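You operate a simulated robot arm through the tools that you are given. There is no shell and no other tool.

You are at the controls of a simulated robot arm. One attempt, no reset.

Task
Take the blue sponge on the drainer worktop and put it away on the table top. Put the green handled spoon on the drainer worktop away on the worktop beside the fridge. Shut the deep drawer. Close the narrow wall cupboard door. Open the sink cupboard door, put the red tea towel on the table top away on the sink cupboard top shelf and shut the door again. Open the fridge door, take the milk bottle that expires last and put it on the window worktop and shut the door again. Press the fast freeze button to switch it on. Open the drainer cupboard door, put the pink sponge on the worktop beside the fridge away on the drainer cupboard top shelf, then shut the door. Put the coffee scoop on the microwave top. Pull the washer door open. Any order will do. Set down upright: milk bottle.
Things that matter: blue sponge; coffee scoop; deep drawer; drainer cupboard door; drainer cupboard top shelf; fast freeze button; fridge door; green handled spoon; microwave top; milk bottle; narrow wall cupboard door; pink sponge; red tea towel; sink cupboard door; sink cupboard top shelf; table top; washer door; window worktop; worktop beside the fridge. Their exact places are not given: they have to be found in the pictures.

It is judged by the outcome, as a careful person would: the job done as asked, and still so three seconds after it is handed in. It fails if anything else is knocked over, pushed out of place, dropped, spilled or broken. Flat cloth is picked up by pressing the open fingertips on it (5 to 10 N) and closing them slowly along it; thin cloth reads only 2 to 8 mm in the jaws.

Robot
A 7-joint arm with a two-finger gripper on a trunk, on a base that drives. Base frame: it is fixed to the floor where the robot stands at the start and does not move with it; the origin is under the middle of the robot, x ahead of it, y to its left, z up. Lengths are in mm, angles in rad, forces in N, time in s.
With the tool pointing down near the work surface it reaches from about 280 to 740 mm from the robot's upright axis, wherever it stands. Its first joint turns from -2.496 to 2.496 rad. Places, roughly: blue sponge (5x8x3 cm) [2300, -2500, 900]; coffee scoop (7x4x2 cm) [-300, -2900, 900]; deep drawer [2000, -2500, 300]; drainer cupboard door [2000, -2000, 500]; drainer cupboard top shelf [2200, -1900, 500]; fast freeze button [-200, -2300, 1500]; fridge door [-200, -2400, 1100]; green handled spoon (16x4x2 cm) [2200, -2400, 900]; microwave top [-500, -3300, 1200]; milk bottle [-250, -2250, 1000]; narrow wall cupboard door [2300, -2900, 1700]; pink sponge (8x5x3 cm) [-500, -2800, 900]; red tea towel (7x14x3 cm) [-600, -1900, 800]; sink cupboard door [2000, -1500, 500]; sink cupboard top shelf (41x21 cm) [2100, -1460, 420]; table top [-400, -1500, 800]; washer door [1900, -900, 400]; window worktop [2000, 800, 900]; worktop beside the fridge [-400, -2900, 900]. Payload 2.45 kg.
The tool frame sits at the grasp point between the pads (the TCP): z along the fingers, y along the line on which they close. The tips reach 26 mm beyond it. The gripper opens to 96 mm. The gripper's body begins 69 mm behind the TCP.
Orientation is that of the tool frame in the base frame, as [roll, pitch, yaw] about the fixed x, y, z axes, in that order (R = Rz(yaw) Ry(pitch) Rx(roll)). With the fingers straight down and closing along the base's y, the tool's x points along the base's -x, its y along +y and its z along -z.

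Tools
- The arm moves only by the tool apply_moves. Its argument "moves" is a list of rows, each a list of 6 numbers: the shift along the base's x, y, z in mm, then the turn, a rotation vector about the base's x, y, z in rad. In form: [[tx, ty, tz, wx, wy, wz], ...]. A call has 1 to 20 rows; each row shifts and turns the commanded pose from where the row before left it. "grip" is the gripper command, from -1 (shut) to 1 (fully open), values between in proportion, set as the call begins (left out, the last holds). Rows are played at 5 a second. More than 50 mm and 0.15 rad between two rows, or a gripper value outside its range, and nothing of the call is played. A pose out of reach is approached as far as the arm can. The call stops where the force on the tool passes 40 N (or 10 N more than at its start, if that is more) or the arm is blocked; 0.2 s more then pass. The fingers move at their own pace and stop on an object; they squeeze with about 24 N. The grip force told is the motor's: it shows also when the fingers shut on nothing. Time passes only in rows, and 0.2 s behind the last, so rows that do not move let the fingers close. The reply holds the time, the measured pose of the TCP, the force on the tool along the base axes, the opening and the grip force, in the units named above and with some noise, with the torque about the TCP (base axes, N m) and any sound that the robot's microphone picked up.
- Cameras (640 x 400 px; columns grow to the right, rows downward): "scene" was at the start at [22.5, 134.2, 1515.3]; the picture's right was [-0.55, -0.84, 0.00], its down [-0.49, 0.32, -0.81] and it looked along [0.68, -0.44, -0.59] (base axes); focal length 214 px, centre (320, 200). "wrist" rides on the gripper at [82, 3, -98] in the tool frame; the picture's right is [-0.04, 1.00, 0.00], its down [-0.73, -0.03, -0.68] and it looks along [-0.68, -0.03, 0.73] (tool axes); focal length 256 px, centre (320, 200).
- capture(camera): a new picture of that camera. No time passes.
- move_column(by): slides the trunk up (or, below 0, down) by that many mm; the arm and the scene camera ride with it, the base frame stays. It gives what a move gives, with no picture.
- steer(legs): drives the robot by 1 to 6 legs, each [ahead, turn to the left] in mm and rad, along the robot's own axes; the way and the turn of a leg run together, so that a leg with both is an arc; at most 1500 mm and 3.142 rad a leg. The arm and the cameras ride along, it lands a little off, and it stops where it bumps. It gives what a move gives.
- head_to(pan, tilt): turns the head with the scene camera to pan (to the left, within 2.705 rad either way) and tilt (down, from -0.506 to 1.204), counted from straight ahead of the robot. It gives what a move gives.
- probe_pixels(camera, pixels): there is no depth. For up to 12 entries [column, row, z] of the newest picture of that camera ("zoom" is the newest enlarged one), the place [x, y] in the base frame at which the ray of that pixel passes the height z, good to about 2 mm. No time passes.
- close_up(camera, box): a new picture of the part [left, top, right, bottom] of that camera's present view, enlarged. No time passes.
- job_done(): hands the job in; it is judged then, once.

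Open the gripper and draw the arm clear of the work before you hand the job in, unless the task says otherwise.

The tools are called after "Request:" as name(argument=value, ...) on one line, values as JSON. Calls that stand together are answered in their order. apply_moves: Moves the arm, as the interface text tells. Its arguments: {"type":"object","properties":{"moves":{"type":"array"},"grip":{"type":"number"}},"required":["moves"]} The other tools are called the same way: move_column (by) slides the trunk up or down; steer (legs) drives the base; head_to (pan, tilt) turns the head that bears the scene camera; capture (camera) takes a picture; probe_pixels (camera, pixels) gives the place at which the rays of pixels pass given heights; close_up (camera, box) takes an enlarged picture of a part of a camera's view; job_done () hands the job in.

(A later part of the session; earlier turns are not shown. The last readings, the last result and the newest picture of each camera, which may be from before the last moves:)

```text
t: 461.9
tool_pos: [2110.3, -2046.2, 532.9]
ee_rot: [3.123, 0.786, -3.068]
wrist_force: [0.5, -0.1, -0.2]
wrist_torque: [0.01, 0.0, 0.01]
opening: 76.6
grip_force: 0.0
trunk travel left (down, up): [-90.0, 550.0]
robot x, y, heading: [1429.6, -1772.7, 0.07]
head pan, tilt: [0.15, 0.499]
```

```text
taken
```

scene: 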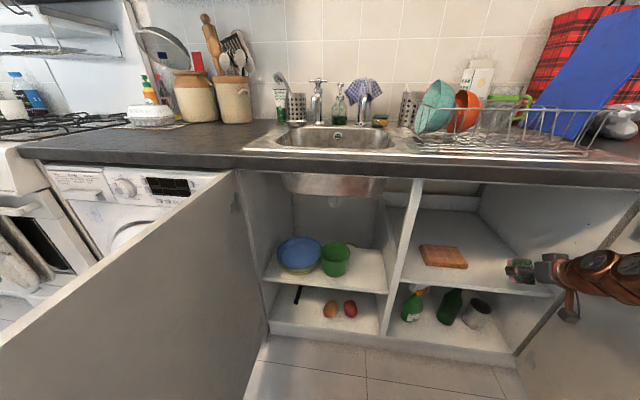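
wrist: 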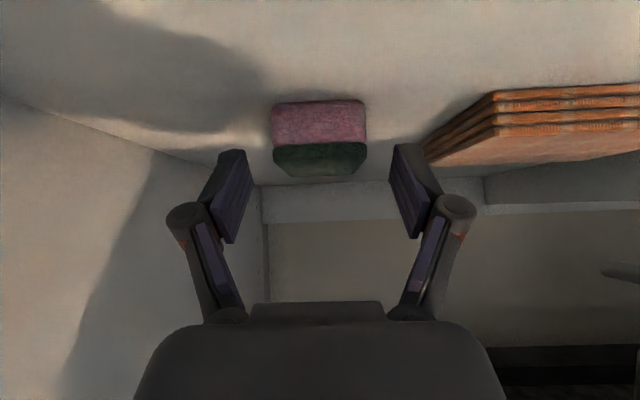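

The pink sponge lies flat on the shelf. I'll lift clear and reverse out.

Request:
apply_moves(moves=[[-10, 0, 20, 0, 0, 0], [-10, 0, 25, 0, 0, 0], [-10, 0, 15, 0, 0, 0]])

Request:
steer(legs=[[-300, 0]])

Request:
capture(camera="scene")

```text
t: 462.7
tool_pos: [2081.1, -2044.9, 592.6]
ee_rot: [3.12, 0.786, -3.067]
wrist_force: [-0.4, 0.4, -0.1]
wrist_torque: [-0.01, 0.0, 0.03]
opening: 76.9
grip_force: 0.0
trunk travel left (down, up): [-90.0, 550.0]
robot x, y, heading: [1426.2, -1778.3, 0.077]
head pan, tilt: [0.15, 0.499]
```

```text
t: 464.8
tool_pos: [1775.7, -2071.5, 591.7]
ee_rot: [3.125, 0.787, -3.076]
wrist_force: [0.4, 0.4, -0.7]
wrist_torque: [0.02, -0.01, 0.01]
opening: 76.8
grip_force: 0.0
trunk travel left (down, up): [-90.0, 550.0]
robot x, y, heading: [1126.5, -1793.2, 0.067]
head pan, tilt: [0.15, 0.499]
```

```text
taken
```

scene: 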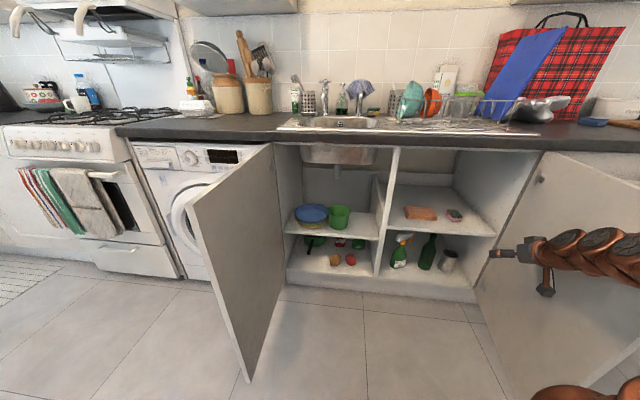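

The pink sponge is on the shelf at (455,214). Now close the drainer door: I'll back out fully, set the gripper horizontal and closed, and go round to the door's outer side.

Request:
steer(legs=[[-350, 0]])

Request:
apply_moves(moves=[[15, 20, 0, 0.009, -0.131, 0], [15, 20, 0, 0.009, -0.131, 0], [15, 20, 0, 0.009, -0.131, 0], [15, 20, 0, 0.009, -0.131, 0], [15, 20, 0, 0.009, -0.131, 0], [15, 20, 0, 0.009, -0.131, 0], [10, 30, 0, 0, 0, 0], [10, 30, 0, 0, 0, 0]], grip=-1)

```text
t: 467.1
tool_pos: [1411.5, -2099.3, 592.5]
ee_rot: [3.123, 0.788, -3.081]
wrist_force: [0.3, 0.6, -0.7]
wrist_torque: [0.01, -0.01, 0.03]
opening: 76.6
grip_force: 0.0
trunk travel left (down, up): [-90.0, 550.0]
robot x, y, heading: [763.2, -1815.0, 0.061]
head pan, tilt: [0.15, 0.499]
```

```text
t: 468.9
tool_pos: [1518.5, -1924.1, 596.2]
ee_rot: [0.934, 1.562, 1.013]
wrist_force: [-0.4, -0.1, 0.1]
wrist_torque: [-0.02, -0.02, 0.04]
opening: 0.1
grip_force: 24.2
out of reach, approached as far as the arm can: row 3, 4
trunk travel left (down, up): [-90.0, 550.0]
robot x, y, heading: [766.5, -1817.3, 0.054]
head pan, tilt: [0.15, 0.499]
```

Now drive round to the outer side of the drainer door, at about (960,-2790), heading 0.855.

Request:
steer(legs=[[0, -1.416], [985, 0], [0, 2.1]])

Request:
head_to(pan=0.0, tilt=0.5)

Request:
capture(camera="scene")

```text
t: 477.1
tool_pos: [990.4, -3502.3, 597.6]
ee_rot: [1.364, 1.563, 0.049]
wrist_force: [-4.1, 38.3, 10.5]
wrist_torque: [-0.25, -0.08, -0.01]
opening: 0.0
grip_force: 24.2
trunk travel left (down, up): [-90.0, 550.0]
robot x, y, heading: [963.0, -2745.4, -1.342]
head pan, tilt: [0.15, 0.499]
stopped in leg 2: the force on the tool passed its limit at 206 N (the readings are from after the stop); the commanded pose is now the measured one
```

```text
t: 477.9
tool_pos: [989.1, -3500.1, 595.9]
ee_rot: [1.394, 1.564, 0.081]
wrist_force: [-7.5, 54.6, 15.3]
wrist_torque: [-0.4, 0.05, -0.07]
opening: 0.0
grip_force: 23.6
trunk travel left (down, up): [-90.0, 550.0]
robot x, y, heading: [962.7, -2740.6, -1.341]
head pan, tilt: [0.0, 0.499]
```

```text
taken
```

scene: 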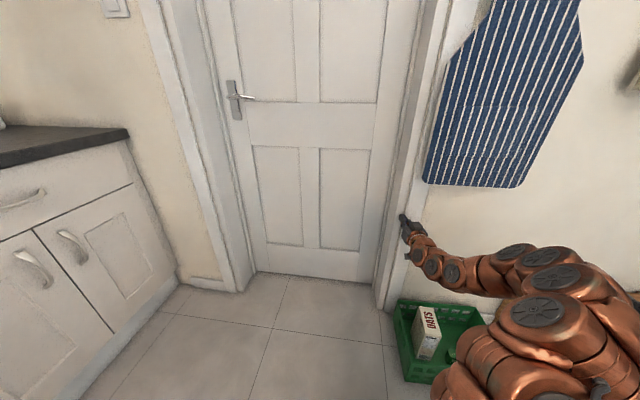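

I drove the outstretched arm against the door frame; nothing was disturbed. I'll reverse first, then turn.

Request:
steer(legs=[[-130, 0]])

Request:
capture(camera="scene")

```text
t: 479.1
tool_pos: [960.5, -3377.2, 593.8]
ee_rot: [1.802, 1.562, 0.485]
wrist_force: [0.8, 0.8, -0.6]
wrist_torque: [0.02, 0.03, 0.01]
opening: 0.0
grip_force: 23.9
trunk travel left (down, up): [-90.0, 550.0]
robot x, y, heading: [934.8, -2614.3, -1.343]
head pan, tilt: [0.0, 0.499]
```

```text
taken
```

scene: 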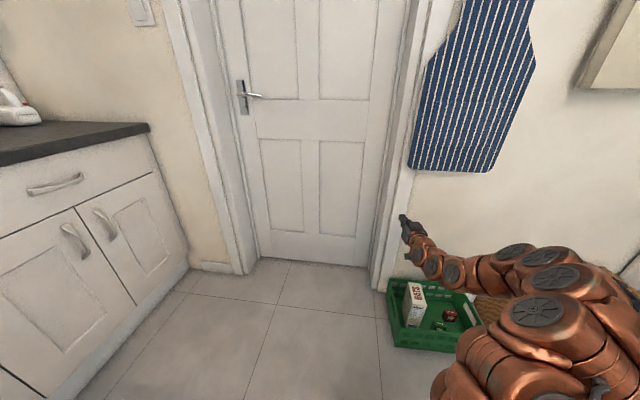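

All intact. I'll shuffle backwards and forwards to reach the start point for the push without the arm touching anything.

Request:
steer(legs=[[0, 1.643], [-300, 0], [0, -0.54], [330, 0], [0, 0.85]])

Request:
head_to(pan=0.2, tilt=0.4)

Request:
capture(camera="scene")

```text
t: 490.5
tool_pos: [1667.8, -2512.5, 594.3]
ee_rot: [1.806, 1.56, 2.396]
wrist_force: [0.1, -0.1, -0.5]
wrist_torque: [-0.04, 0.03, -0.03]
opening: 0.2
grip_force: 24.0
trunk travel left (down, up): [-90.0, 550.0]
robot x, y, heading: [956.5, -2785.3, 0.563]
head pan, tilt: [0.0, 0.499]
```

```text
t: 491.3
tool_pos: [1668.8, -2512.8, 593.0]
ee_rot: [1.802, 1.562, 2.391]
wrist_force: [-0.1, -0.3, 0.3]
wrist_torque: [0.02, 0.04, 0.0]
opening: 0.3
grip_force: 23.6
trunk travel left (down, up): [-90.0, 550.0]
robot x, y, heading: [959.8, -2782.6, 0.566]
head pan, tilt: [0.201, 0.4]
```

```text
taken
```

scene: 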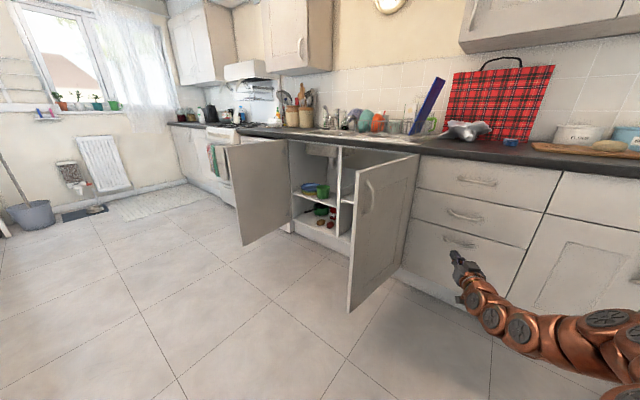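

The outer face of the drainer door and its free edge (352,312) are in view. I'll probe its edge, then turn to push.

Request:
probe_pixels(camera="scene", pixels=[[350, 312, 150], [360, 165, 865], [402, 263, 150], [418, 155, 865]])

Request:
steer(legs=[[0, 0.27]])

Request:
capture(camera="scene")

```text
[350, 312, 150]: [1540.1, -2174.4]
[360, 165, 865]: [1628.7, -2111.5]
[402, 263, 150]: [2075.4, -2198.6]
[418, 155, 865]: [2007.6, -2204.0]
```

```text
t: 492.6
tool_pos: [1568.2, -2331.6, 594.4]
ee_rot: [1.792, 1.563, 2.656]
wrist_force: [0.2, 0.5, 0.0]
wrist_torque: [-0.01, 0.0, -0.01]
opening: 0.0
grip_force: 24.4
trunk travel left (down, up): [-90.0, 550.0]
robot x, y, heading: [960.0, -2784.7, 0.841]
head pan, tilt: [0.201, 0.4]
```

```text
taken
```

scene: 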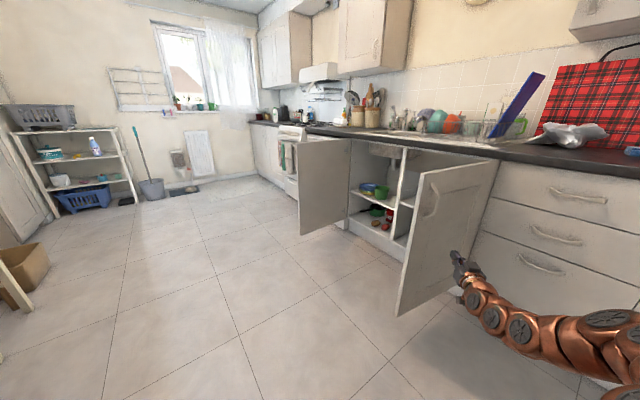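

The push line meets the door ~300 mm from its hinge, which is fine. Drive forward in stages.

Request:
steer(legs=[[330, 0]])

Request:
capture(camera="scene")

```text
t: 494.7
tool_pos: [1791.6, -2096.7, 593.3]
ee_rot: [1.79, 1.561, 2.641]
wrist_force: [0.2, -0.3, -0.3]
wrist_torque: [-0.03, 0.0, -0.02]
opening: 0.2
grip_force: 24.2
trunk travel left (down, up): [-90.0, 550.0]
robot x, y, heading: [1178.0, -2543.0, 0.825]
head pan, tilt: [0.201, 0.4]
```

```text
taken
```

scene: 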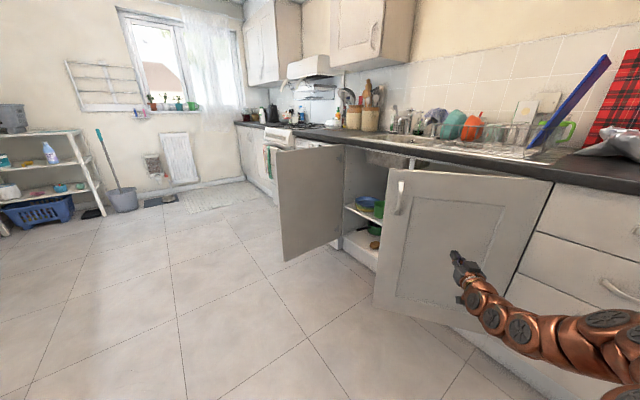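

Closing. Drive 130 mm more, then finish with the arm.

Request:
steer(legs=[[140, 0]])

Request:
apply_moves(moves=[[18, 22, 0, 0, 0, 0], [18, 22, 0, 0, 0, 0], [18, 20, 0, 0, 0, 0], [18, 15, 0, 0, 0, 0]])

Request:
capture(camera="scene")

```text
t: 496.0
tool_pos: [1883.2, -1995.0, 594.4]
ee_rot: [1.782, 1.562, 2.639]
wrist_force: [0.5, -0.2, -0.3]
wrist_torque: [0.0, 0.01, -0.01]
opening: 0.0
grip_force: 23.8
trunk travel left (down, up): [-90.0, 550.0]
robot x, y, heading: [1270.5, -2445.0, 0.828]
head pan, tilt: [0.201, 0.4]
```

```text
t: 497.0
tool_pos: [1955.8, -1916.2, 594.0]
ee_rot: [1.907, 1.56, 2.761]
wrist_force: [0.3, 0.5, -0.5]
wrist_torque: [-0.01, 0.04, 0.01]
opening: 0.0
grip_force: 24.1
trunk travel left (down, up): [-90.0, 550.0]
robot x, y, heading: [1273.2, -2445.3, 0.828]
head pan, tilt: [0.201, 0.4]
```

```text
taken
```

scene: 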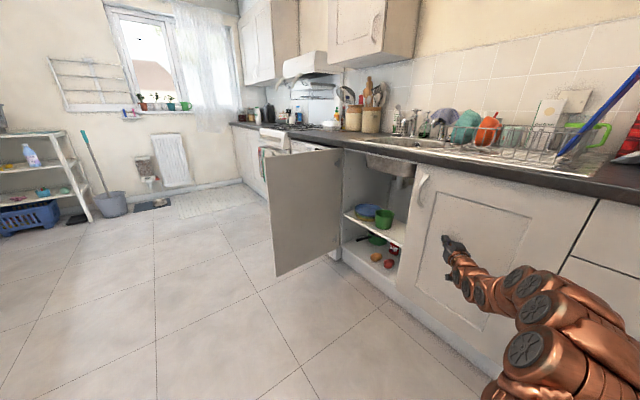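

Almost shut. Push the last bit with the arm until force rises.

Request:
apply_moves(moves=[[12, 3, 0, 0, 0, 0], [10, 2, 0, 0, 0, 0], [8, 1, 0, 0, 0, 0], [8, 1, 0, 0, 0, 0], [6, 0, 0, 0, 0, 0], [6, 0, 0, 0, 0, 0]])

Request:
close_up(camera="scene", box=[360, 140, 600, 340])

```text
t: 497.6
tool_pos: [1971.0, -1912.2, 593.6]
ee_rot: [2.199, 1.562, 3.058]
wrist_force: [-13.5, -7.6, 5.7]
wrist_torque: [0.1, -0.2, -0.02]
opening: 0.0
grip_force: 24.0
trunk travel left (down, up): [-90.0, 550.0]
robot x, y, heading: [1271.3, -2447.0, 0.828]
head pan, tilt: [0.201, 0.4]
stopped in row 2: the force on the tool passed its limit at 75 N (the readings are from after the stop); the commanded pose is now the measured one
```

```text
2.00 times, centred on (480, 240) of scene
```

zoom: 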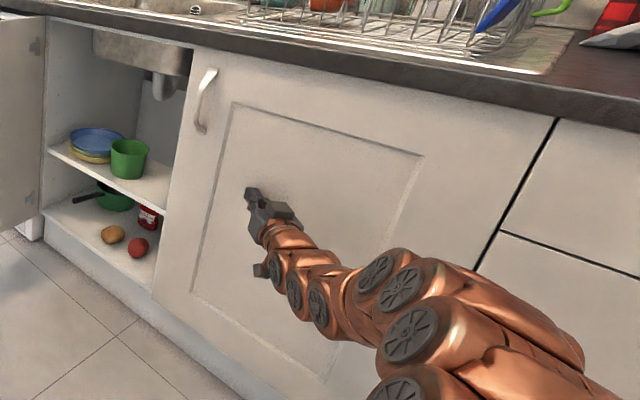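

The drainer door is shut. Now for the blue sponge: I'll back off, raise the trunk and return the gripper to vertical.

Request:
steer(legs=[[-280, 0]])

Request:
move_column(by=400)

Request:
move_column(by=150)

Request:
apply_moves(moves=[[-18, -19, 6, -0.1054, 0.0964, 0], [-18, -19, 6, -0.1054, 0.0964, 0], [-18, -19, 6, -0.1054, 0.0964, 0], [-18, -19, 6, -0.1054, 0.0964, 0], [-18, -19, 6, -0.1054, 0.0964, 0], [-18, -19, 6, -0.1054, 0.0964, 0], [-18, -19, 6, -0.1054, 0.0964, 0], [-18, -19, 6, -0.1054, 0.0964, 0], [-18, -19, 6, -0.1054, 0.0964, 0], [-18, -19, 6, -0.1054, 0.0964, 0], [-18, -19, 6, -0.1054, 0.0964, 0]], grip=0.6)

```text
t: 499.6
tool_pos: [1776.7, -2122.5, 591.9]
ee_rot: [2.237, 1.56, 3.095]
wrist_force: [-0.3, -0.8, 0.4]
wrist_torque: [0.03, 0.03, 0.0]
opening: 0.0
grip_force: 24.0
trunk travel left (down, up): [-90.0, 550.0]
robot x, y, heading: [1077.1, -2656.1, 0.83]
head pan, tilt: [0.201, 0.4]
```

```text
t: 503.4
tool_pos: [1777.6, -2122.1, 990.9]
ee_rot: [2.249, 1.562, 3.109]
wrist_force: [0.7, 0.0, -0.1]
wrist_torque: [0.01, -0.02, -0.02]
opening: 0.1
grip_force: 24.2
trunk travel left (down, up): [-490.0, 150.0]
robot x, y, heading: [1074.8, -2656.2, 0.828]
head pan, tilt: [0.201, 0.4]
```

```text
t: 505.2
tool_pos: [1776.4, -2122.1, 1142.4]
ee_rot: [2.25, 1.561, 3.11]
wrist_force: [0.0, 0.1, 0.1]
wrist_torque: [-0.04, 0.01, 0.02]
opening: 0.0
grip_force: 24.5
trunk travel left (down, up): [-640.0, 0.0]
robot x, y, heading: [1077.7, -2655.4, 0.837]
head pan, tilt: [0.201, 0.4]
```

```text
t: 507.6
tool_pos: [1580.2, -2330.8, 1207.4]
ee_rot: [3.11, -0.009, -2.319]
wrist_force: [0.5, -0.3, 0.8]
wrist_torque: [-0.01, -0.02, 0.01]
opening: 76.8
grip_force: 0.0
trunk travel left (down, up): [-640.0, 0.0]
robot x, y, heading: [1078.9, -2654.8, 0.83]
head pan, tilt: [0.201, 0.4]
```

Tool is vertical. Retract a little and drive up to the drainer worktop at about (1620,-2500).

Request:
apply_moves(moves=[[-33, -22, 5, 0, 0, 0], [-33, -22, 5, 0, 0, 0], [-33, -22, 5, 0, 0, 0]])

Request:
steer(legs=[[0, -0.556], [545, 0], [0, -0.1]])

Request:
capture(camera="wrist")

```text
t: 508.4
tool_pos: [1484.1, -2397.8, 1220.3]
ee_rot: [3.11, -0.006, -2.319]
wrist_force: [0.7, -0.1, -1.0]
wrist_torque: [-0.06, 0.01, 0.01]
opening: 76.9
grip_force: 0.1
trunk travel left (down, up): [-640.0, 0.0]
robot x, y, heading: [1074.6, -2654.9, 0.836]
head pan, tilt: [0.201, 0.4]
```

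```text
t: 513.5
tool_pos: [2057.9, -2559.5, 1222.5]
ee_rot: [3.111, -0.009, -2.977]
wrist_force: [0.0, -0.3, -0.2]
wrist_torque: [-0.05, 0.01, 0.04]
opening: 76.8
grip_force: 0.1
trunk travel left (down, up): [-640.0, 0.0]
robot x, y, heading: [1582.0, -2520.2, 0.178]
head pan, tilt: [0.201, 0.4]
```

```text
taken
```

wrist: 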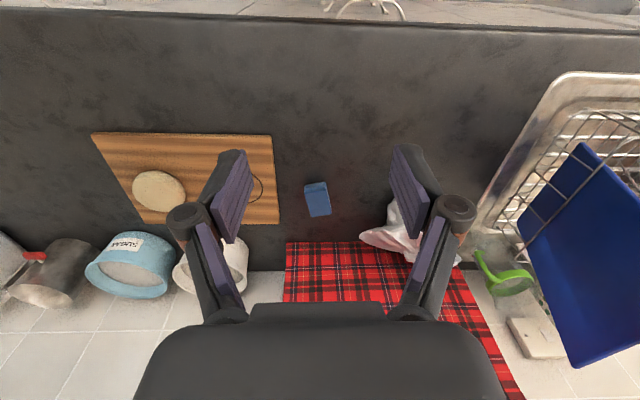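

The blue sponge is at wrist (317,199). Probe.

Request:
probe_pixels(camera="wrist", pixels=[[317, 201, 935], [305, 190, 935], [326, 184, 935], [331, 213, 935], [312, 217, 935]])

Request:
close_up(camera="wrist", box=[260, 150, 400, 240])

```text
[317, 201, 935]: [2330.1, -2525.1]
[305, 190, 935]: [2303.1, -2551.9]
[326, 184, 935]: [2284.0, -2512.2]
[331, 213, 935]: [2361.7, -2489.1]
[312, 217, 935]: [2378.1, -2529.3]
```

```text
4.44 times, centred on (330, 195) of wrist
```

zoom: 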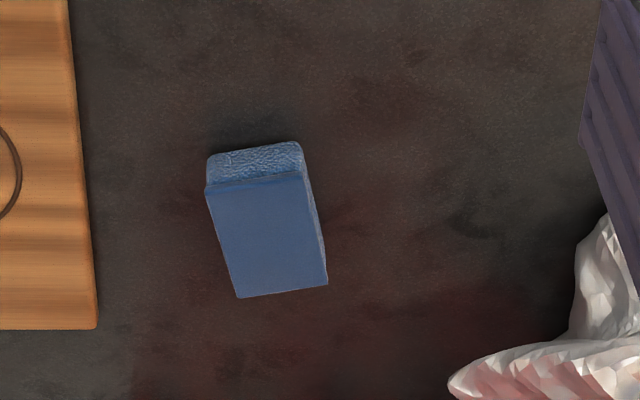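

Sponge centre ≈(2335,-2522), long axis turned 0.29 rad from x. I'll drive 50 mm closer and move above it.

Request:
steer(legs=[[50, 0]])

Request:
apply_moves(moves=[[42, 5, -20, 0, 0, 0.0254], [42, 5, -20, 0, 0, 0.0254], [42, 5, -20, 0, 0, 0.0254], [42, 5, -20, 0, 0, 0.0254], [42, 5, -20, 0, 0, 0.0254]])

Request:
capture(camera="wrist")

Request:
head_to(pan=-0.3, tilt=0.5)

Request:
capture(camera="scene")

```text
t: 514.4
tool_pos: [2108.4, -2552.7, 1222.2]
ee_rot: [3.11, -0.005, -2.98]
wrist_force: [1.0, -0.6, 0.1]
wrist_torque: [0.01, -0.02, 0.01]
opening: 76.8
grip_force: 0.1
trunk travel left (down, up): [-640.0, 0.0]
robot x, y, heading: [1628.7, -2505.2, 0.173]
head pan, tilt: [0.201, 0.4]
```

```text
t: 515.8
tool_pos: [2285.5, -2505.4, 1061.6]
ee_rot: [3.095, -0.038, -2.773]
wrist_force: [-3.6, 1.5, -14.6]
wrist_torque: [-0.05, -0.25, 0.02]
opening: 77.0
grip_force: 0.0
trunk travel left (down, up): [-640.0, 0.0]
robot x, y, heading: [1626.1, -2506.3, 0.169]
head pan, tilt: [0.201, 0.4]
stopped in row 5: the arm was blocked; the commanded pose is now the measured one
```

```text
taken
```

wrist: 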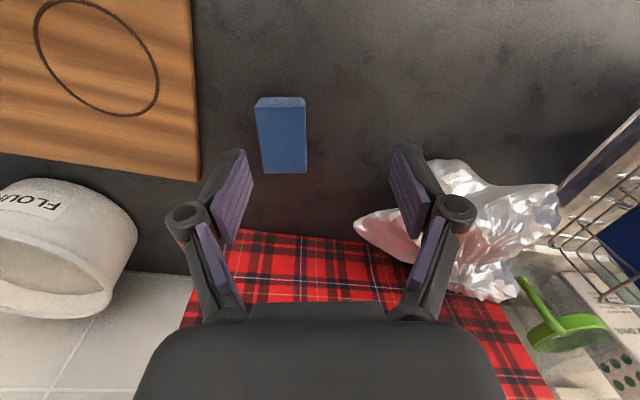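

```text
t: 516.8
tool_pos: [2409.4, -2524.7, 1014.8]
ee_rot: [-3.099, -0.068, -2.845]
wrist_force: [0.4, 1.4, 1.7]
wrist_torque: [0.0, 0.0, -0.01]
opening: 76.7
grip_force: 0.0
trunk travel left (down, up): [-640.0, 0.0]
robot x, y, heading: [1626.6, -2508.3, 0.177]
head pan, tilt: [-0.3, 0.499]
```

```text
taken
```

scene: 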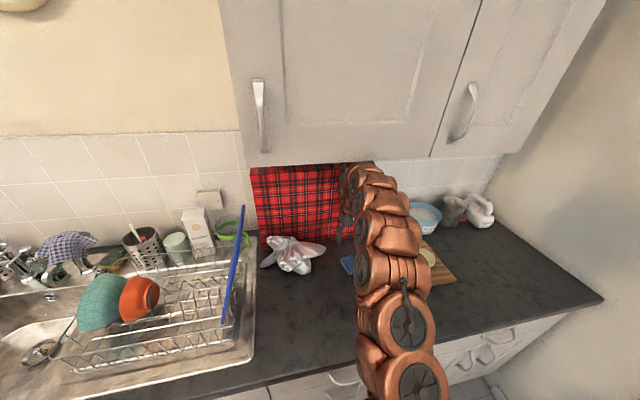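

The arm was blocked (probably the elbow under the wall cupboard) and then shifted forward. I'll look before moving.

Request:
capture(camera="wrist")

Request:
close_up(camera="scene", box=[220, 120, 480, 300])

```text
taken
```

wrist: 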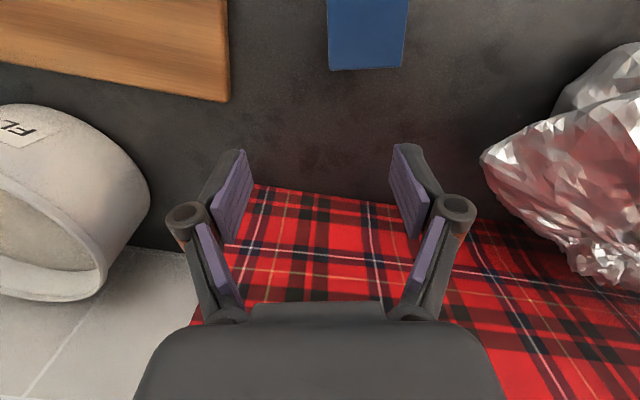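

```text
2.22 times, centred on (350, 210) of scene
```

zoom: 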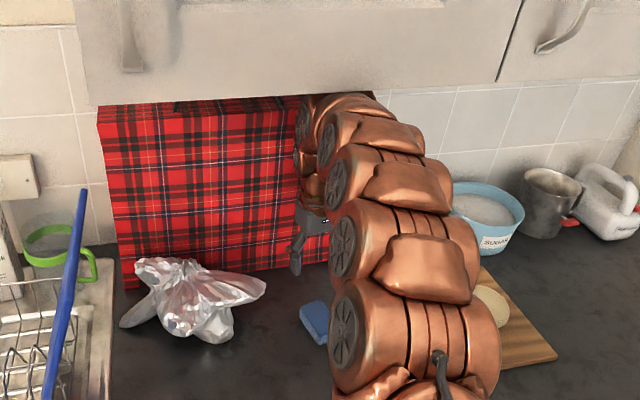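

The bag is still standing; I'm just past the sponge with the wrist under the cupboard. I'll draw straight back ~74 mm at this height while levelling the tool.

Request:
apply_moves(moves=[[-20, 0, 0, 0, 0, 0], [-20, 0, -5, 0.03, -0.026, 0], [-20, 1, -10, 0.03, -0.026, 0], [-14, 1, -10, 0, 0, 0]])

Request:
capture(camera="wrist")

Request:
capture(camera="scene")

```text
t: 517.1
tool_pos: [2329.2, -2551.2, 1123.8]
ee_rot: [-3.029, 0.22, -2.838]
wrist_force: [3.3, -0.4, 4.6]
wrist_torque: [0.08, 0.3, 0.04]
opening: 77.0
grip_force: 0.0
trunk travel left (down, up): [-640.0, 0.0]
robot x, y, heading: [1628.5, -2508.4, 0.173]
head pan, tilt: [-0.3, 0.499]
stopped in row 1: the arm was blocked; the commanded pose is now the measured one
```

```text
taken
```

wrist: 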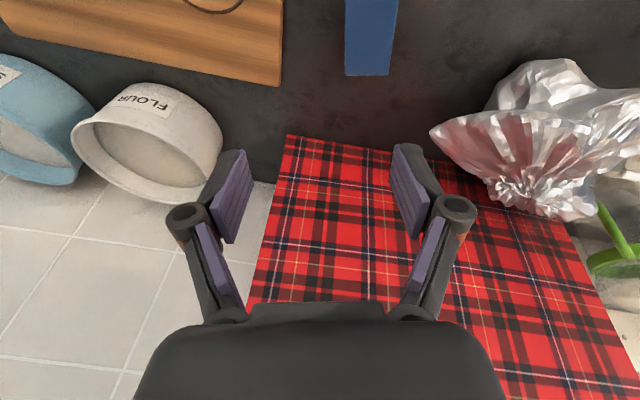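

```text
taken
```

scene: 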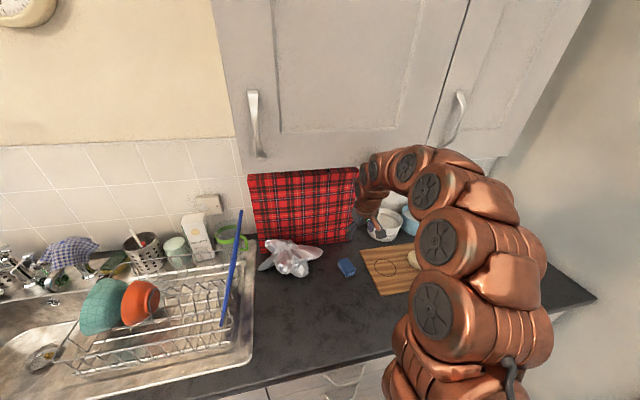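

Blocked again by the cupboard's lower edge. The safest exit is to reverse the base straight out.

Request:
steer(legs=[[-150, 0]])

Request:
capture(camera="scene")

Request:
capture(camera="wrist")

```text
t: 517.8
tool_pos: [2307.4, -2516.2, 1019.2]
ee_rot: [-3.047, 0.084, -2.785]
wrist_force: [-4.2, 2.8, -1.3]
wrist_torque: [-0.29, -0.49, 0.0]
opening: 76.6
grip_force: 0.2
trunk travel left (down, up): [-640.0, 0.0]
robot x, y, heading: [1618.2, -2506.1, 0.182]
head pan, tilt: [-0.3, 0.499]
stopped in leg 1: the robot was blocked; the commanded pose is now the measured one
```

```text
taken
```

scene: 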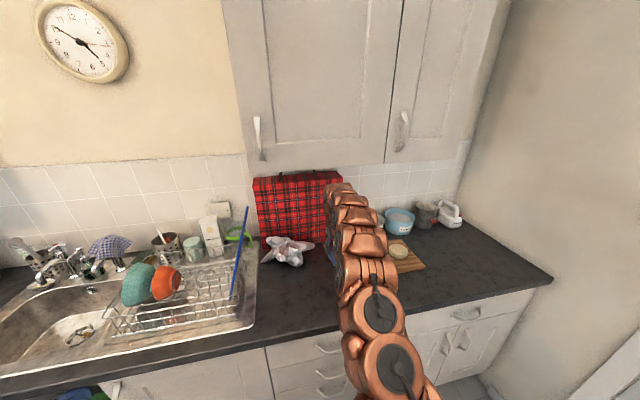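

```text
taken
```

wrist: 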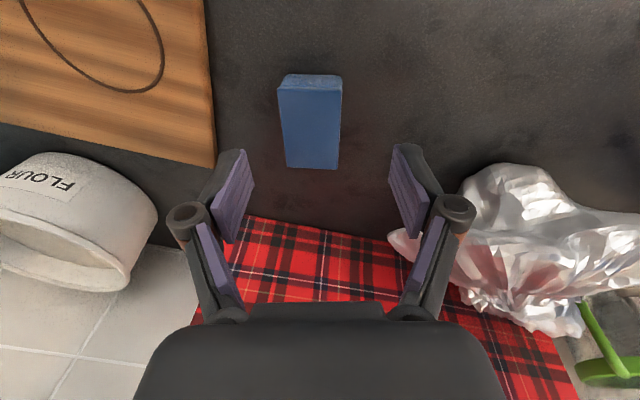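

The reading says blocked although the view has changed. I'll take a fresh reading with a zero move before anything else.

Request:
apply_moves(moves=[[0, 0, 0, 0, 0, 0], [0, 0, 0, 0, 0, 0]])

Request:
capture(camera="scene")

Request:
capture(camera="wrist")

```text
t: 518.5
tool_pos: [2062.5, -2551.9, 1134.8]
ee_rot: [-3.014, 0.314, -2.781]
wrist_force: [7.3, -4.9, 7.8]
wrist_torque: [0.39, 0.93, 0.12]
opening: 76.8
grip_force: 0.4
trunk travel left (down, up): [-640.0, 0.0]
robot x, y, heading: [1616.3, -2511.8, 0.181]
head pan, tilt: [-0.3, 0.499]
stopped in row 2: the arm was blocked; the commanded pose is now the measured one
```

```text
taken
```

scene: 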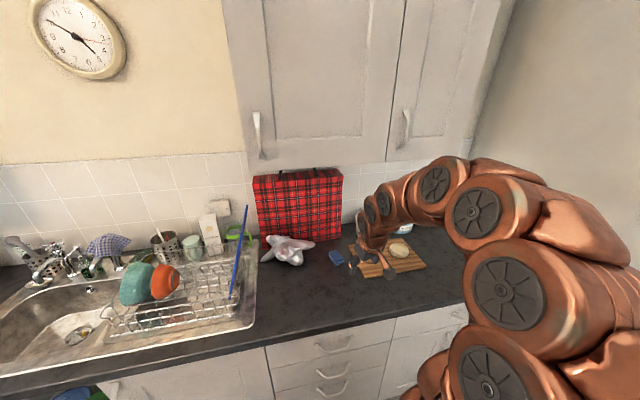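

```text
taken
```

wrist: 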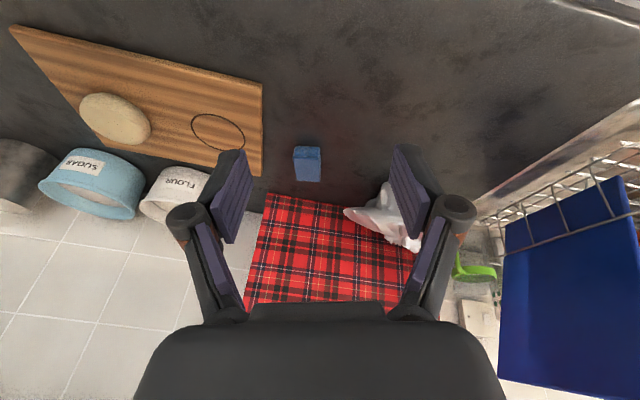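

The arm is still settling. Another zero move to let it come to rest.

Request:
apply_moves(moves=[[0, 0, 0, 0, 0, 0], [0, 0, 0, 0, 0, 0], [0, 0, 0, 0, 0, 0]])

Request:
capture(camera="scene")

```text
t: 519.5
tool_pos: [2111.7, -2540.1, 1103.2]
ee_rot: [-3.023, 0.269, -2.778]
wrist_force: [1.3, -0.5, 0.8]
wrist_torque: [0.03, 0.14, 0.04]
opening: 76.6
grip_force: 0.0
trunk travel left (down, up): [-640.0, 0.0]
robot x, y, heading: [1621.9, -2505.6, 0.176]
head pan, tilt: [-0.3, 0.499]
stopped in row 3: the arm was blocked; the commanded pose is now the measured one
```

```text
taken
```

scene: 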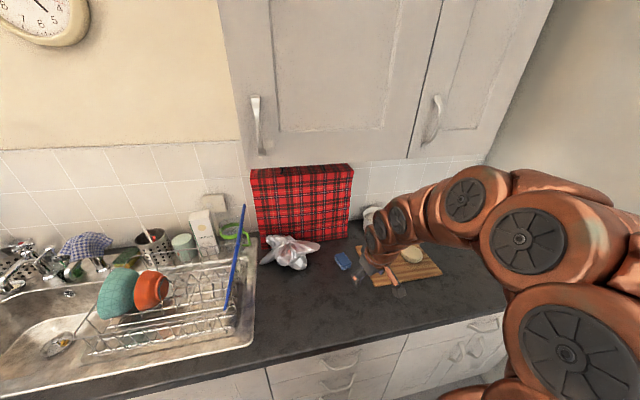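

The whole robot seems to be rocking, probably pressed against the drawers. I'll reverse the base again.

Request:
steer(legs=[[-200, 0]])

Request:
capture(camera="scene")

```text
t: 521.2
tool_pos: [1950.0, -2574.6, 1094.9]
ee_rot: [-3.034, 0.239, -2.781]
wrist_force: [-1.5, 1.5, 0.0]
wrist_torque: [-0.12, -0.19, -0.02]
opening: 76.9
grip_force: 0.1
trunk travel left (down, up): [-640.0, 0.0]
robot x, y, heading: [1419.3, -2543.2, 0.181]
head pan, tilt: [-0.3, 0.499]
```

```text
taken
```

scene: 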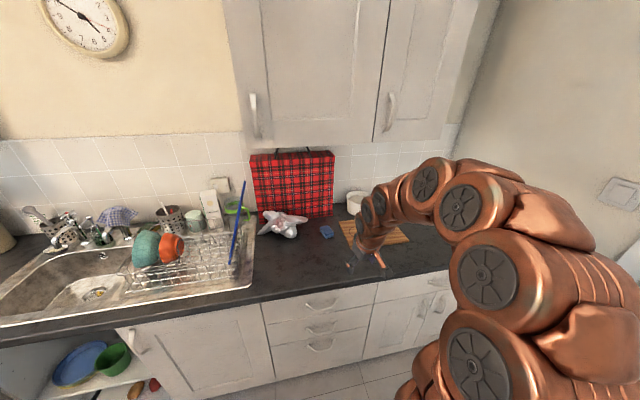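

Free again, and the sponge, bags and board are still in place. I'll use a different approach: gripper pitched ~45° so the arm stays outside the wall cupboard. First set that orientation.

Request:
apply_moves(moves=[[0, 0, 0, 0.0978, 0.0369, 0.0255], [0, 0, 0, 0.0495, -0.131, 0], [0, 0, 0, 0.0495, -0.131, 0], [0, 0, 0, 0.0495, -0.131, 0], [0, 0, 0, 0.0495, -0.131, -0.03], [0, 0, 0, 0, 0, -0.03]])

Request:
capture(camera="scene")

Request:
capture(camera="wrist")

```text
t: 522.6
tool_pos: [1928.8, -2577.3, 1124.8]
ee_rot: [-3.139, 0.83, -2.845]
wrist_force: [-0.2, 0.3, -0.5]
wrist_torque: [0.02, -0.03, -0.02]
opening: 76.5
grip_force: 0.1
out of reach, approached as far as the arm can: row 5
trunk travel left (down, up): [-640.0, 0.0]
robot x, y, heading: [1420.1, -2547.8, 0.185]
head pan, tilt: [-0.3, 0.499]
```

```text
taken
```

scene: 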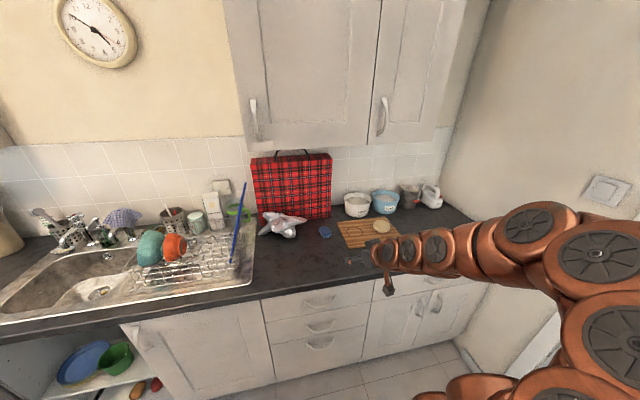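

```text
taken
```

wrist: 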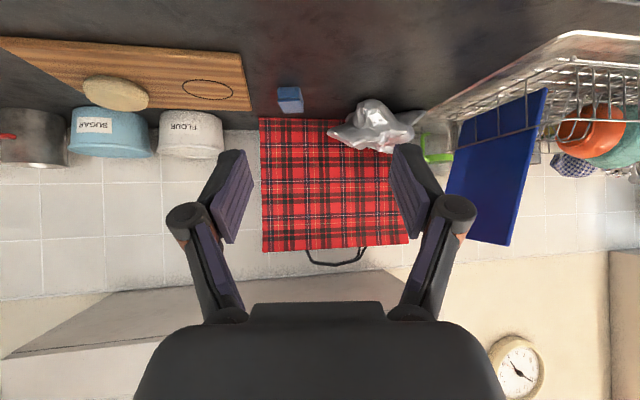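

Check that the sponge's position hasn't changed.

Request:
probe_pixels(camera="wrist", pixels=[[290, 100, 930], [277, 88, 935], [300, 87, 935]])

Request:
probe_pixels(camera="scene", pixels=[[326, 231, 930]])

Request:
close_up(camera="wrist", box=[230, 60, 370, 150])

```text
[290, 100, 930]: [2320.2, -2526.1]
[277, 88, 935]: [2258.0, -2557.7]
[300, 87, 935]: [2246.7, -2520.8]
```

```text
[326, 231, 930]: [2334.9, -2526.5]
```

```text
4.44 times, centred on (300, 105) of wrist
```

zoom: 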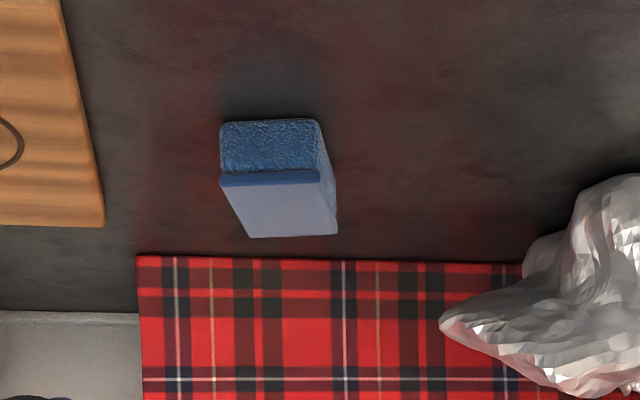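

The sponge is unmoved at about (2335,-2525). I'll drive 140 mm closer and extend toward it at z≈1000 with the 47° pitch.

Request:
steer(legs=[[140, 0]])

Request:
apply_moves(moves=[[40, 4, -20, 0, 0, 0], [40, 4, -20, 0, 0, 0], [40, 4, -20, 0, 0, 0], [40, 4, -20, 0, 0, 0]])

Request:
capture(camera="wrist")

Request:
capture(camera="scene")

```text
t: 523.9
tool_pos: [2066.9, -2553.0, 1123.3]
ee_rot: [-3.141, 0.827, -2.845]
wrist_force: [0.0, -0.1, -0.5]
wrist_torque: [0.0, 0.03, -0.03]
opening: 76.9
grip_force: 0.0
trunk travel left (down, up): [-640.0, 0.0]
robot x, y, heading: [1552.9, -2517.8, 0.182]
head pan, tilt: [-0.3, 0.499]
```

```text
t: 524.9
tool_pos: [2228.9, -2538.6, 1044.1]
ee_rot: [-3.139, 0.828, -2.847]
wrist_force: [-1.0, 0.1, 0.5]
wrist_torque: [-0.03, -0.03, 0.0]
opening: 76.6
grip_force: 0.1
trunk travel left (down, up): [-640.0, 0.0]
robot x, y, heading: [1557.1, -2520.1, 0.179]
head pan, tilt: [-0.3, 0.499]
```

```text
taken
```

wrist: 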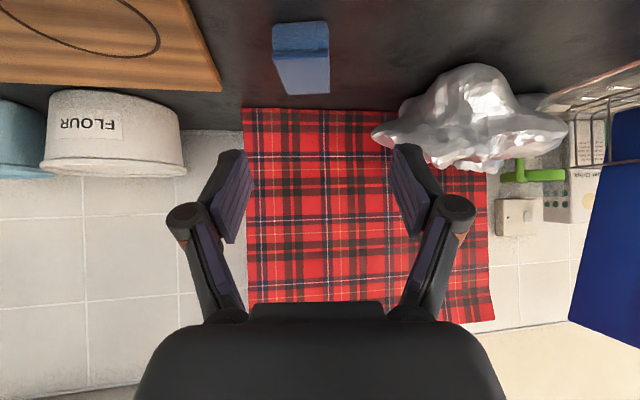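

```text
taken
```

scene: 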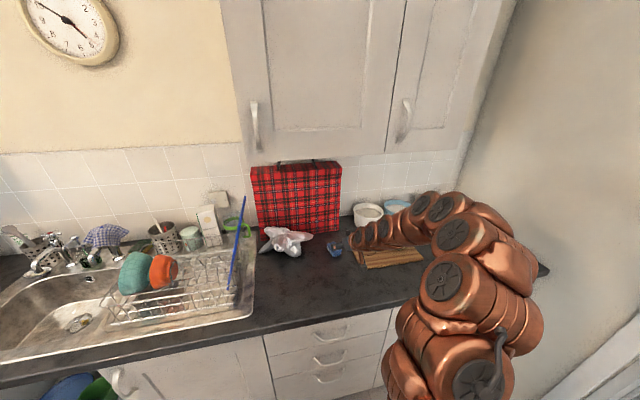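

Sponge slightly off-axis; I'll move to (2322,-2529) and down to z≈968, then check.

Request:
apply_moves(moves=[[32, 3, -25, 0, 0, 0], [32, 3, -25, 0, 0, 0], [29, 3, -25, 0, 0, 0]])

Request:
capture(camera="wrist")

```text
t: 525.7
tool_pos: [2319.4, -2529.8, 970.3]
ee_rot: [-3.14, 0.828, -2.848]
wrist_force: [-0.1, 0.0, 0.3]
wrist_torque: [0.02, -0.01, 0.0]
opening: 76.7
grip_force: 0.0
trunk travel left (down, up): [-640.0, 0.0]
robot x, y, heading: [1560.8, -2515.3, 0.18]
head pan, tilt: [-0.3, 0.499]
```

```text
taken
```

wrist: 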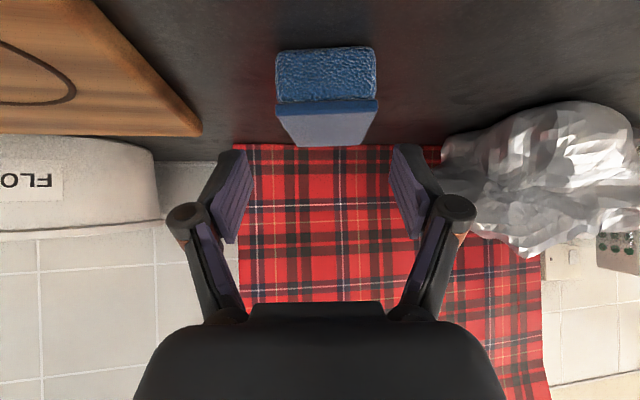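

Aligned (column 325). Descend to z≈938 and close.

Request:
apply_moves(moves=[[0, 0, -15, 0, 0, 0], [0, 0, -12, 0, 0, 0], [0, 0, -5, 0, 0, 0]])

Request:
capture(camera="wrist")

```text
t: 526.5
tool_pos: [2318.6, -2529.6, 938.3]
ee_rot: [-3.141, 0.825, -2.846]
wrist_force: [-0.3, -0.3, -0.2]
wrist_torque: [-0.01, -0.01, -0.04]
opening: 76.7
grip_force: 0.0
trunk travel left (down, up): [-640.0, 0.0]
robot x, y, heading: [1559.3, -2520.6, 0.178]
head pan, tilt: [-0.3, 0.499]
```

```text
taken
```

wrist: 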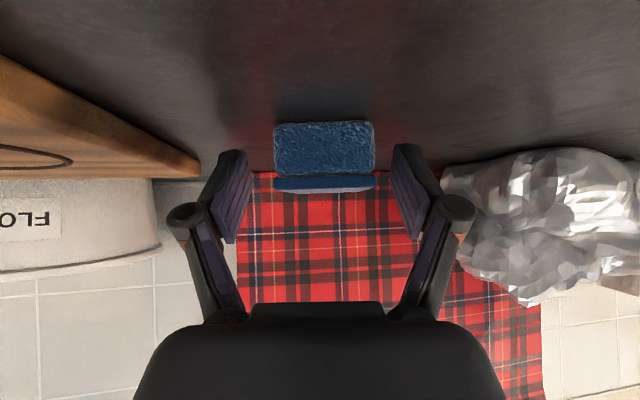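

The sponge's near half is between the pads. Close and lift.

Request:
apply_moves(moves=[[0, 0, 0, 0, 0, 0], [0, 0, 0, 0, 0, 0], [0, 0, 0, 0, 0, 0], [0, 0, 0, 0, 0, 0]], grip=-1)

Request:
apply_moves(moves=[[-5, 0, 15, 0, 0, 0], [-20, -3, 30, 0, 0, 0], [-35, -6, 30, 0, 0, 0], [-35, -6, 20, 0, 0, 0], [-35, -6, 20, 0, 0, 0]])

Request:
capture(camera="wrist")

```text
t: 527.5
tool_pos: [2319.9, -2528.7, 938.5]
ee_rot: [-3.14, 0.827, -2.847]
wrist_force: [-0.7, 1.3, 1.8]
wrist_torque: [0.06, -0.03, 0.08]
opening: 43.9
grip_force: 24.1
trunk travel left (down, up): [-640.0, 0.0]
robot x, y, heading: [1555.2, -2518.1, 0.18]
head pan, tilt: [-0.3, 0.499]
```

```text
t: 528.7
tool_pos: [2189.9, -2547.4, 1053.0]
ee_rot: [-3.138, 0.825, -2.847]
wrist_force: [0.7, 0.4, -0.4]
wrist_torque: [0.0, -0.04, 0.0]
opening: 43.6
grip_force: 24.2
trunk travel left (down, up): [-640.0, 0.0]
robot x, y, heading: [1555.6, -2522.3, 0.178]
head pan, tilt: [-0.3, 0.499]
```

```text
taken
```

wrist: 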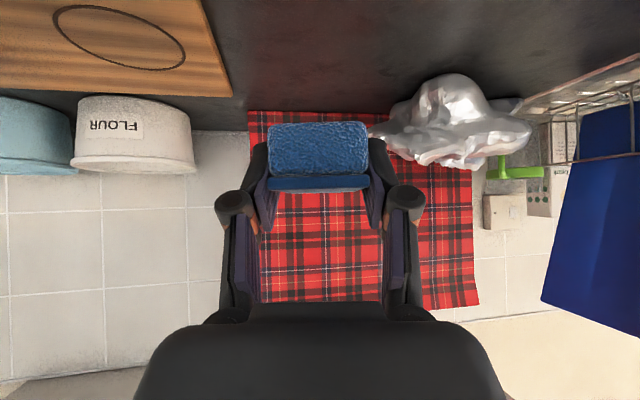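

The sponge is held (43.6 mm). Back away, raise the arm slightly and drive toward the table.

Request:
apply_moves(moves=[[-20, 0, 40, 0, 0, 0], [-20, 0, 40, 0, 0, 0], [-20, 0, 40, 0, 0, 0]])

Request:
steer(legs=[[-500, 0], [0, 1.889], [900, 0], [0, 0.6]])

Request:
head_to(pan=0.5, tilt=0.5)

Request:
capture(camera="scene")

```text
t: 529.5
tool_pos: [2127.7, -2548.3, 1170.5]
ee_rot: [-3.14, 0.826, -2.846]
wrist_force: [2.0, 0.1, 0.0]
wrist_torque: [-0.02, 0.01, 0.01]
opening: 43.7
grip_force: 23.7
trunk travel left (down, up): [-640.0, 0.0]
robot x, y, heading: [1559.2, -2521.7, 0.178]
head pan, tilt: [-0.3, 0.499]
```

```text
t: 542.9
tool_pos: [180.9, -1491.9, 1170.2]
ee_rot: [-3.14, 0.827, -0.317]
wrist_force: [0.4, 0.1, -0.2]
wrist_torque: [-0.01, -0.06, -0.03]
opening: 44.0
grip_force: 24.4
trunk travel left (down, up): [-640.0, 0.0]
robot x, y, heading: [633.6, -1841.6, 2.705]
head pan, tilt: [-0.3, 0.499]
```

```text
t: 544.0
tool_pos: [181.6, -1492.5, 1169.7]
ee_rot: [3.142, 0.828, -0.316]
wrist_force: [-0.1, 0.0, 0.0]
wrist_torque: [-0.04, 0.01, -0.05]
opening: 43.7
grip_force: 23.3
trunk travel left (down, up): [-640.0, 0.0]
robot x, y, heading: [634.4, -1839.6, 2.706]
head pan, tilt: [0.499, 0.499]
```

```text
taken
```

scene: 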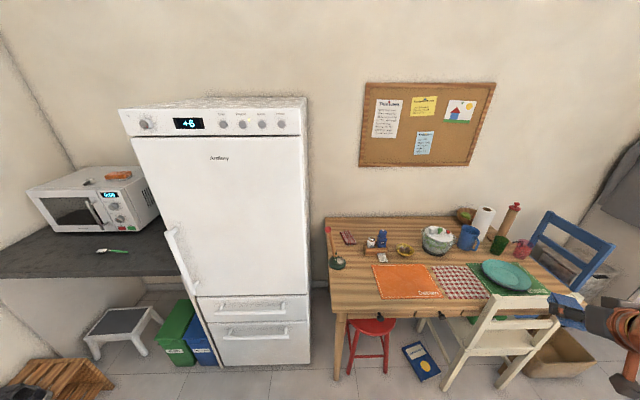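

A good view of the table: the folded red towel is at (347,237). Zoom in on the tabletop.

Request:
close_up(camera="scene", box=[310, 200, 560, 325])

Request:
probe_pixels(camera="zoom", pixels=[[94, 95, 790], [50, 250, 770], [330, 260, 770], [40, 50, 770], [160, 175, 770], [75, 155, 780], [110, 215, 770], [470, 240, 770], [250, 75, 770], [100, 130, 770], [94, 95, 770]])

```text
2.56 times, centred on (435, 262) of scene
```

zoom: 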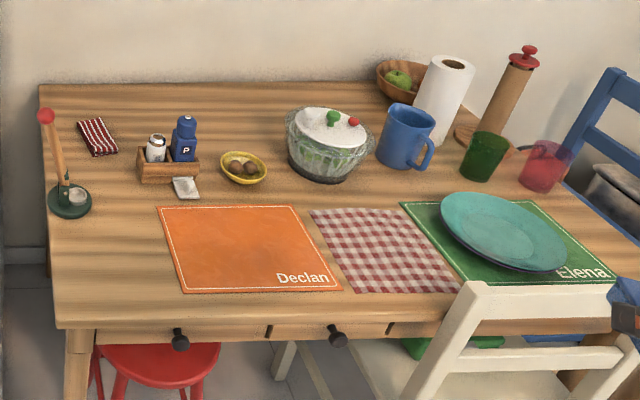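

```text
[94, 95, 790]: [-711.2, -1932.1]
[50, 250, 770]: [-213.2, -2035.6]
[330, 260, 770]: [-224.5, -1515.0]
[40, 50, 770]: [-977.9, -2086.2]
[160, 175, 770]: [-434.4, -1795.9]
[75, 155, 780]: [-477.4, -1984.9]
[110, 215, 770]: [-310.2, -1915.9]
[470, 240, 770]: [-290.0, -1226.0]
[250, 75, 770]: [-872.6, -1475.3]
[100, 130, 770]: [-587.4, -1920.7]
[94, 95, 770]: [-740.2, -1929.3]
```

The red striped towel is at about (-570,-1925); a clear spot for the sponge is at the table's front left, about (-245,-1895). Drive to about (420,-1880).

Request:
steer(legs=[[0, 0.62], [210, 0]])

Request:
head_to(pan=0.2, tilt=0.7)

Request:
capture(camera="scene")

Request:
capture(camera="wrist")

```text
t: 547.4
tool_pos: [-143.2, -1874.9, 1170.8]
ee_rot: [3.142, 0.829, 0.323]
wrist_force: [-0.1, 0.3, 0.0]
wrist_torque: [0.04, 0.02, 0.0]
opening: 43.7
grip_force: 23.5
trunk travel left (down, up): [-640.0, 0.0]
robot x, y, heading: [426.7, -1886.4, -2.938]
head pan, tilt: [0.499, 0.499]
```

```text
t: 548.2
tool_pos: [-143.9, -1873.9, 1172.1]
ee_rot: [3.141, 0.828, 0.325]
wrist_force: [0.3, 0.0, 0.0]
wrist_torque: [-0.01, -0.03, 0.0]
opening: 44.1
grip_force: 24.0
trunk travel left (down, up): [-640.0, 0.0]
robot x, y, heading: [427.7, -1888.1, -2.938]
head pan, tilt: [0.201, 0.7]
```

```text
taken
```

scene: 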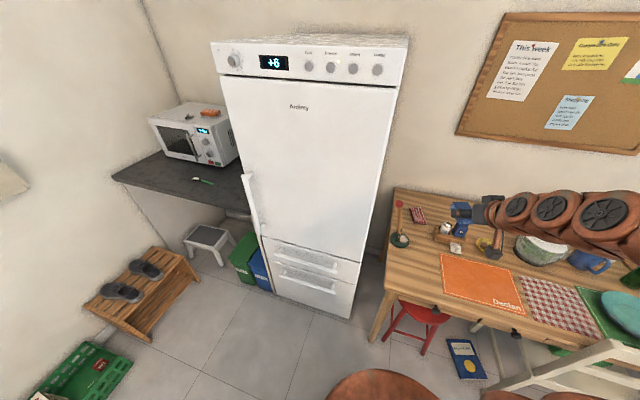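

```text
taken
```

wrist: 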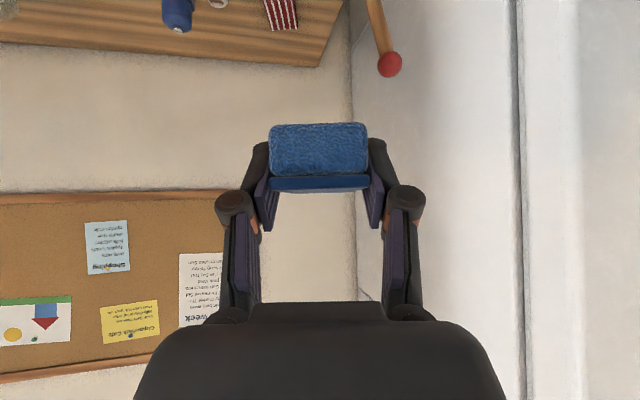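

Probe the free front-left spot and towel from here.

Request:
probe_pixels(camera="scene", pixels=[[425, 275, 770], [415, 260, 770], [380, 283, 770], [445, 255, 770], [441, 291, 770], [418, 215, 790], [400, 240, 775], [418, 215, 770]])

Request:
close_up(camera="scene", box=[360, 180, 560, 320])

```text
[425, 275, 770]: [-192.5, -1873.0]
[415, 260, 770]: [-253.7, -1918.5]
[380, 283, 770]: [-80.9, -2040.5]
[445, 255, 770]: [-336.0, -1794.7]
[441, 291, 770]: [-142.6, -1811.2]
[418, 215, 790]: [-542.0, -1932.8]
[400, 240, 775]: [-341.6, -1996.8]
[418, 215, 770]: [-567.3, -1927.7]
```

```text
2.86 times, centred on (460, 250) of scene
```

zoom: 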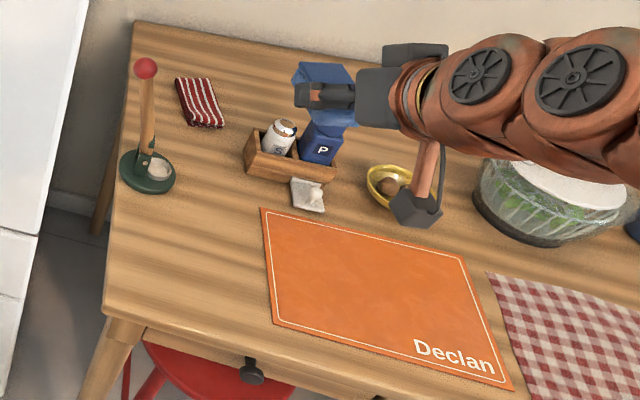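

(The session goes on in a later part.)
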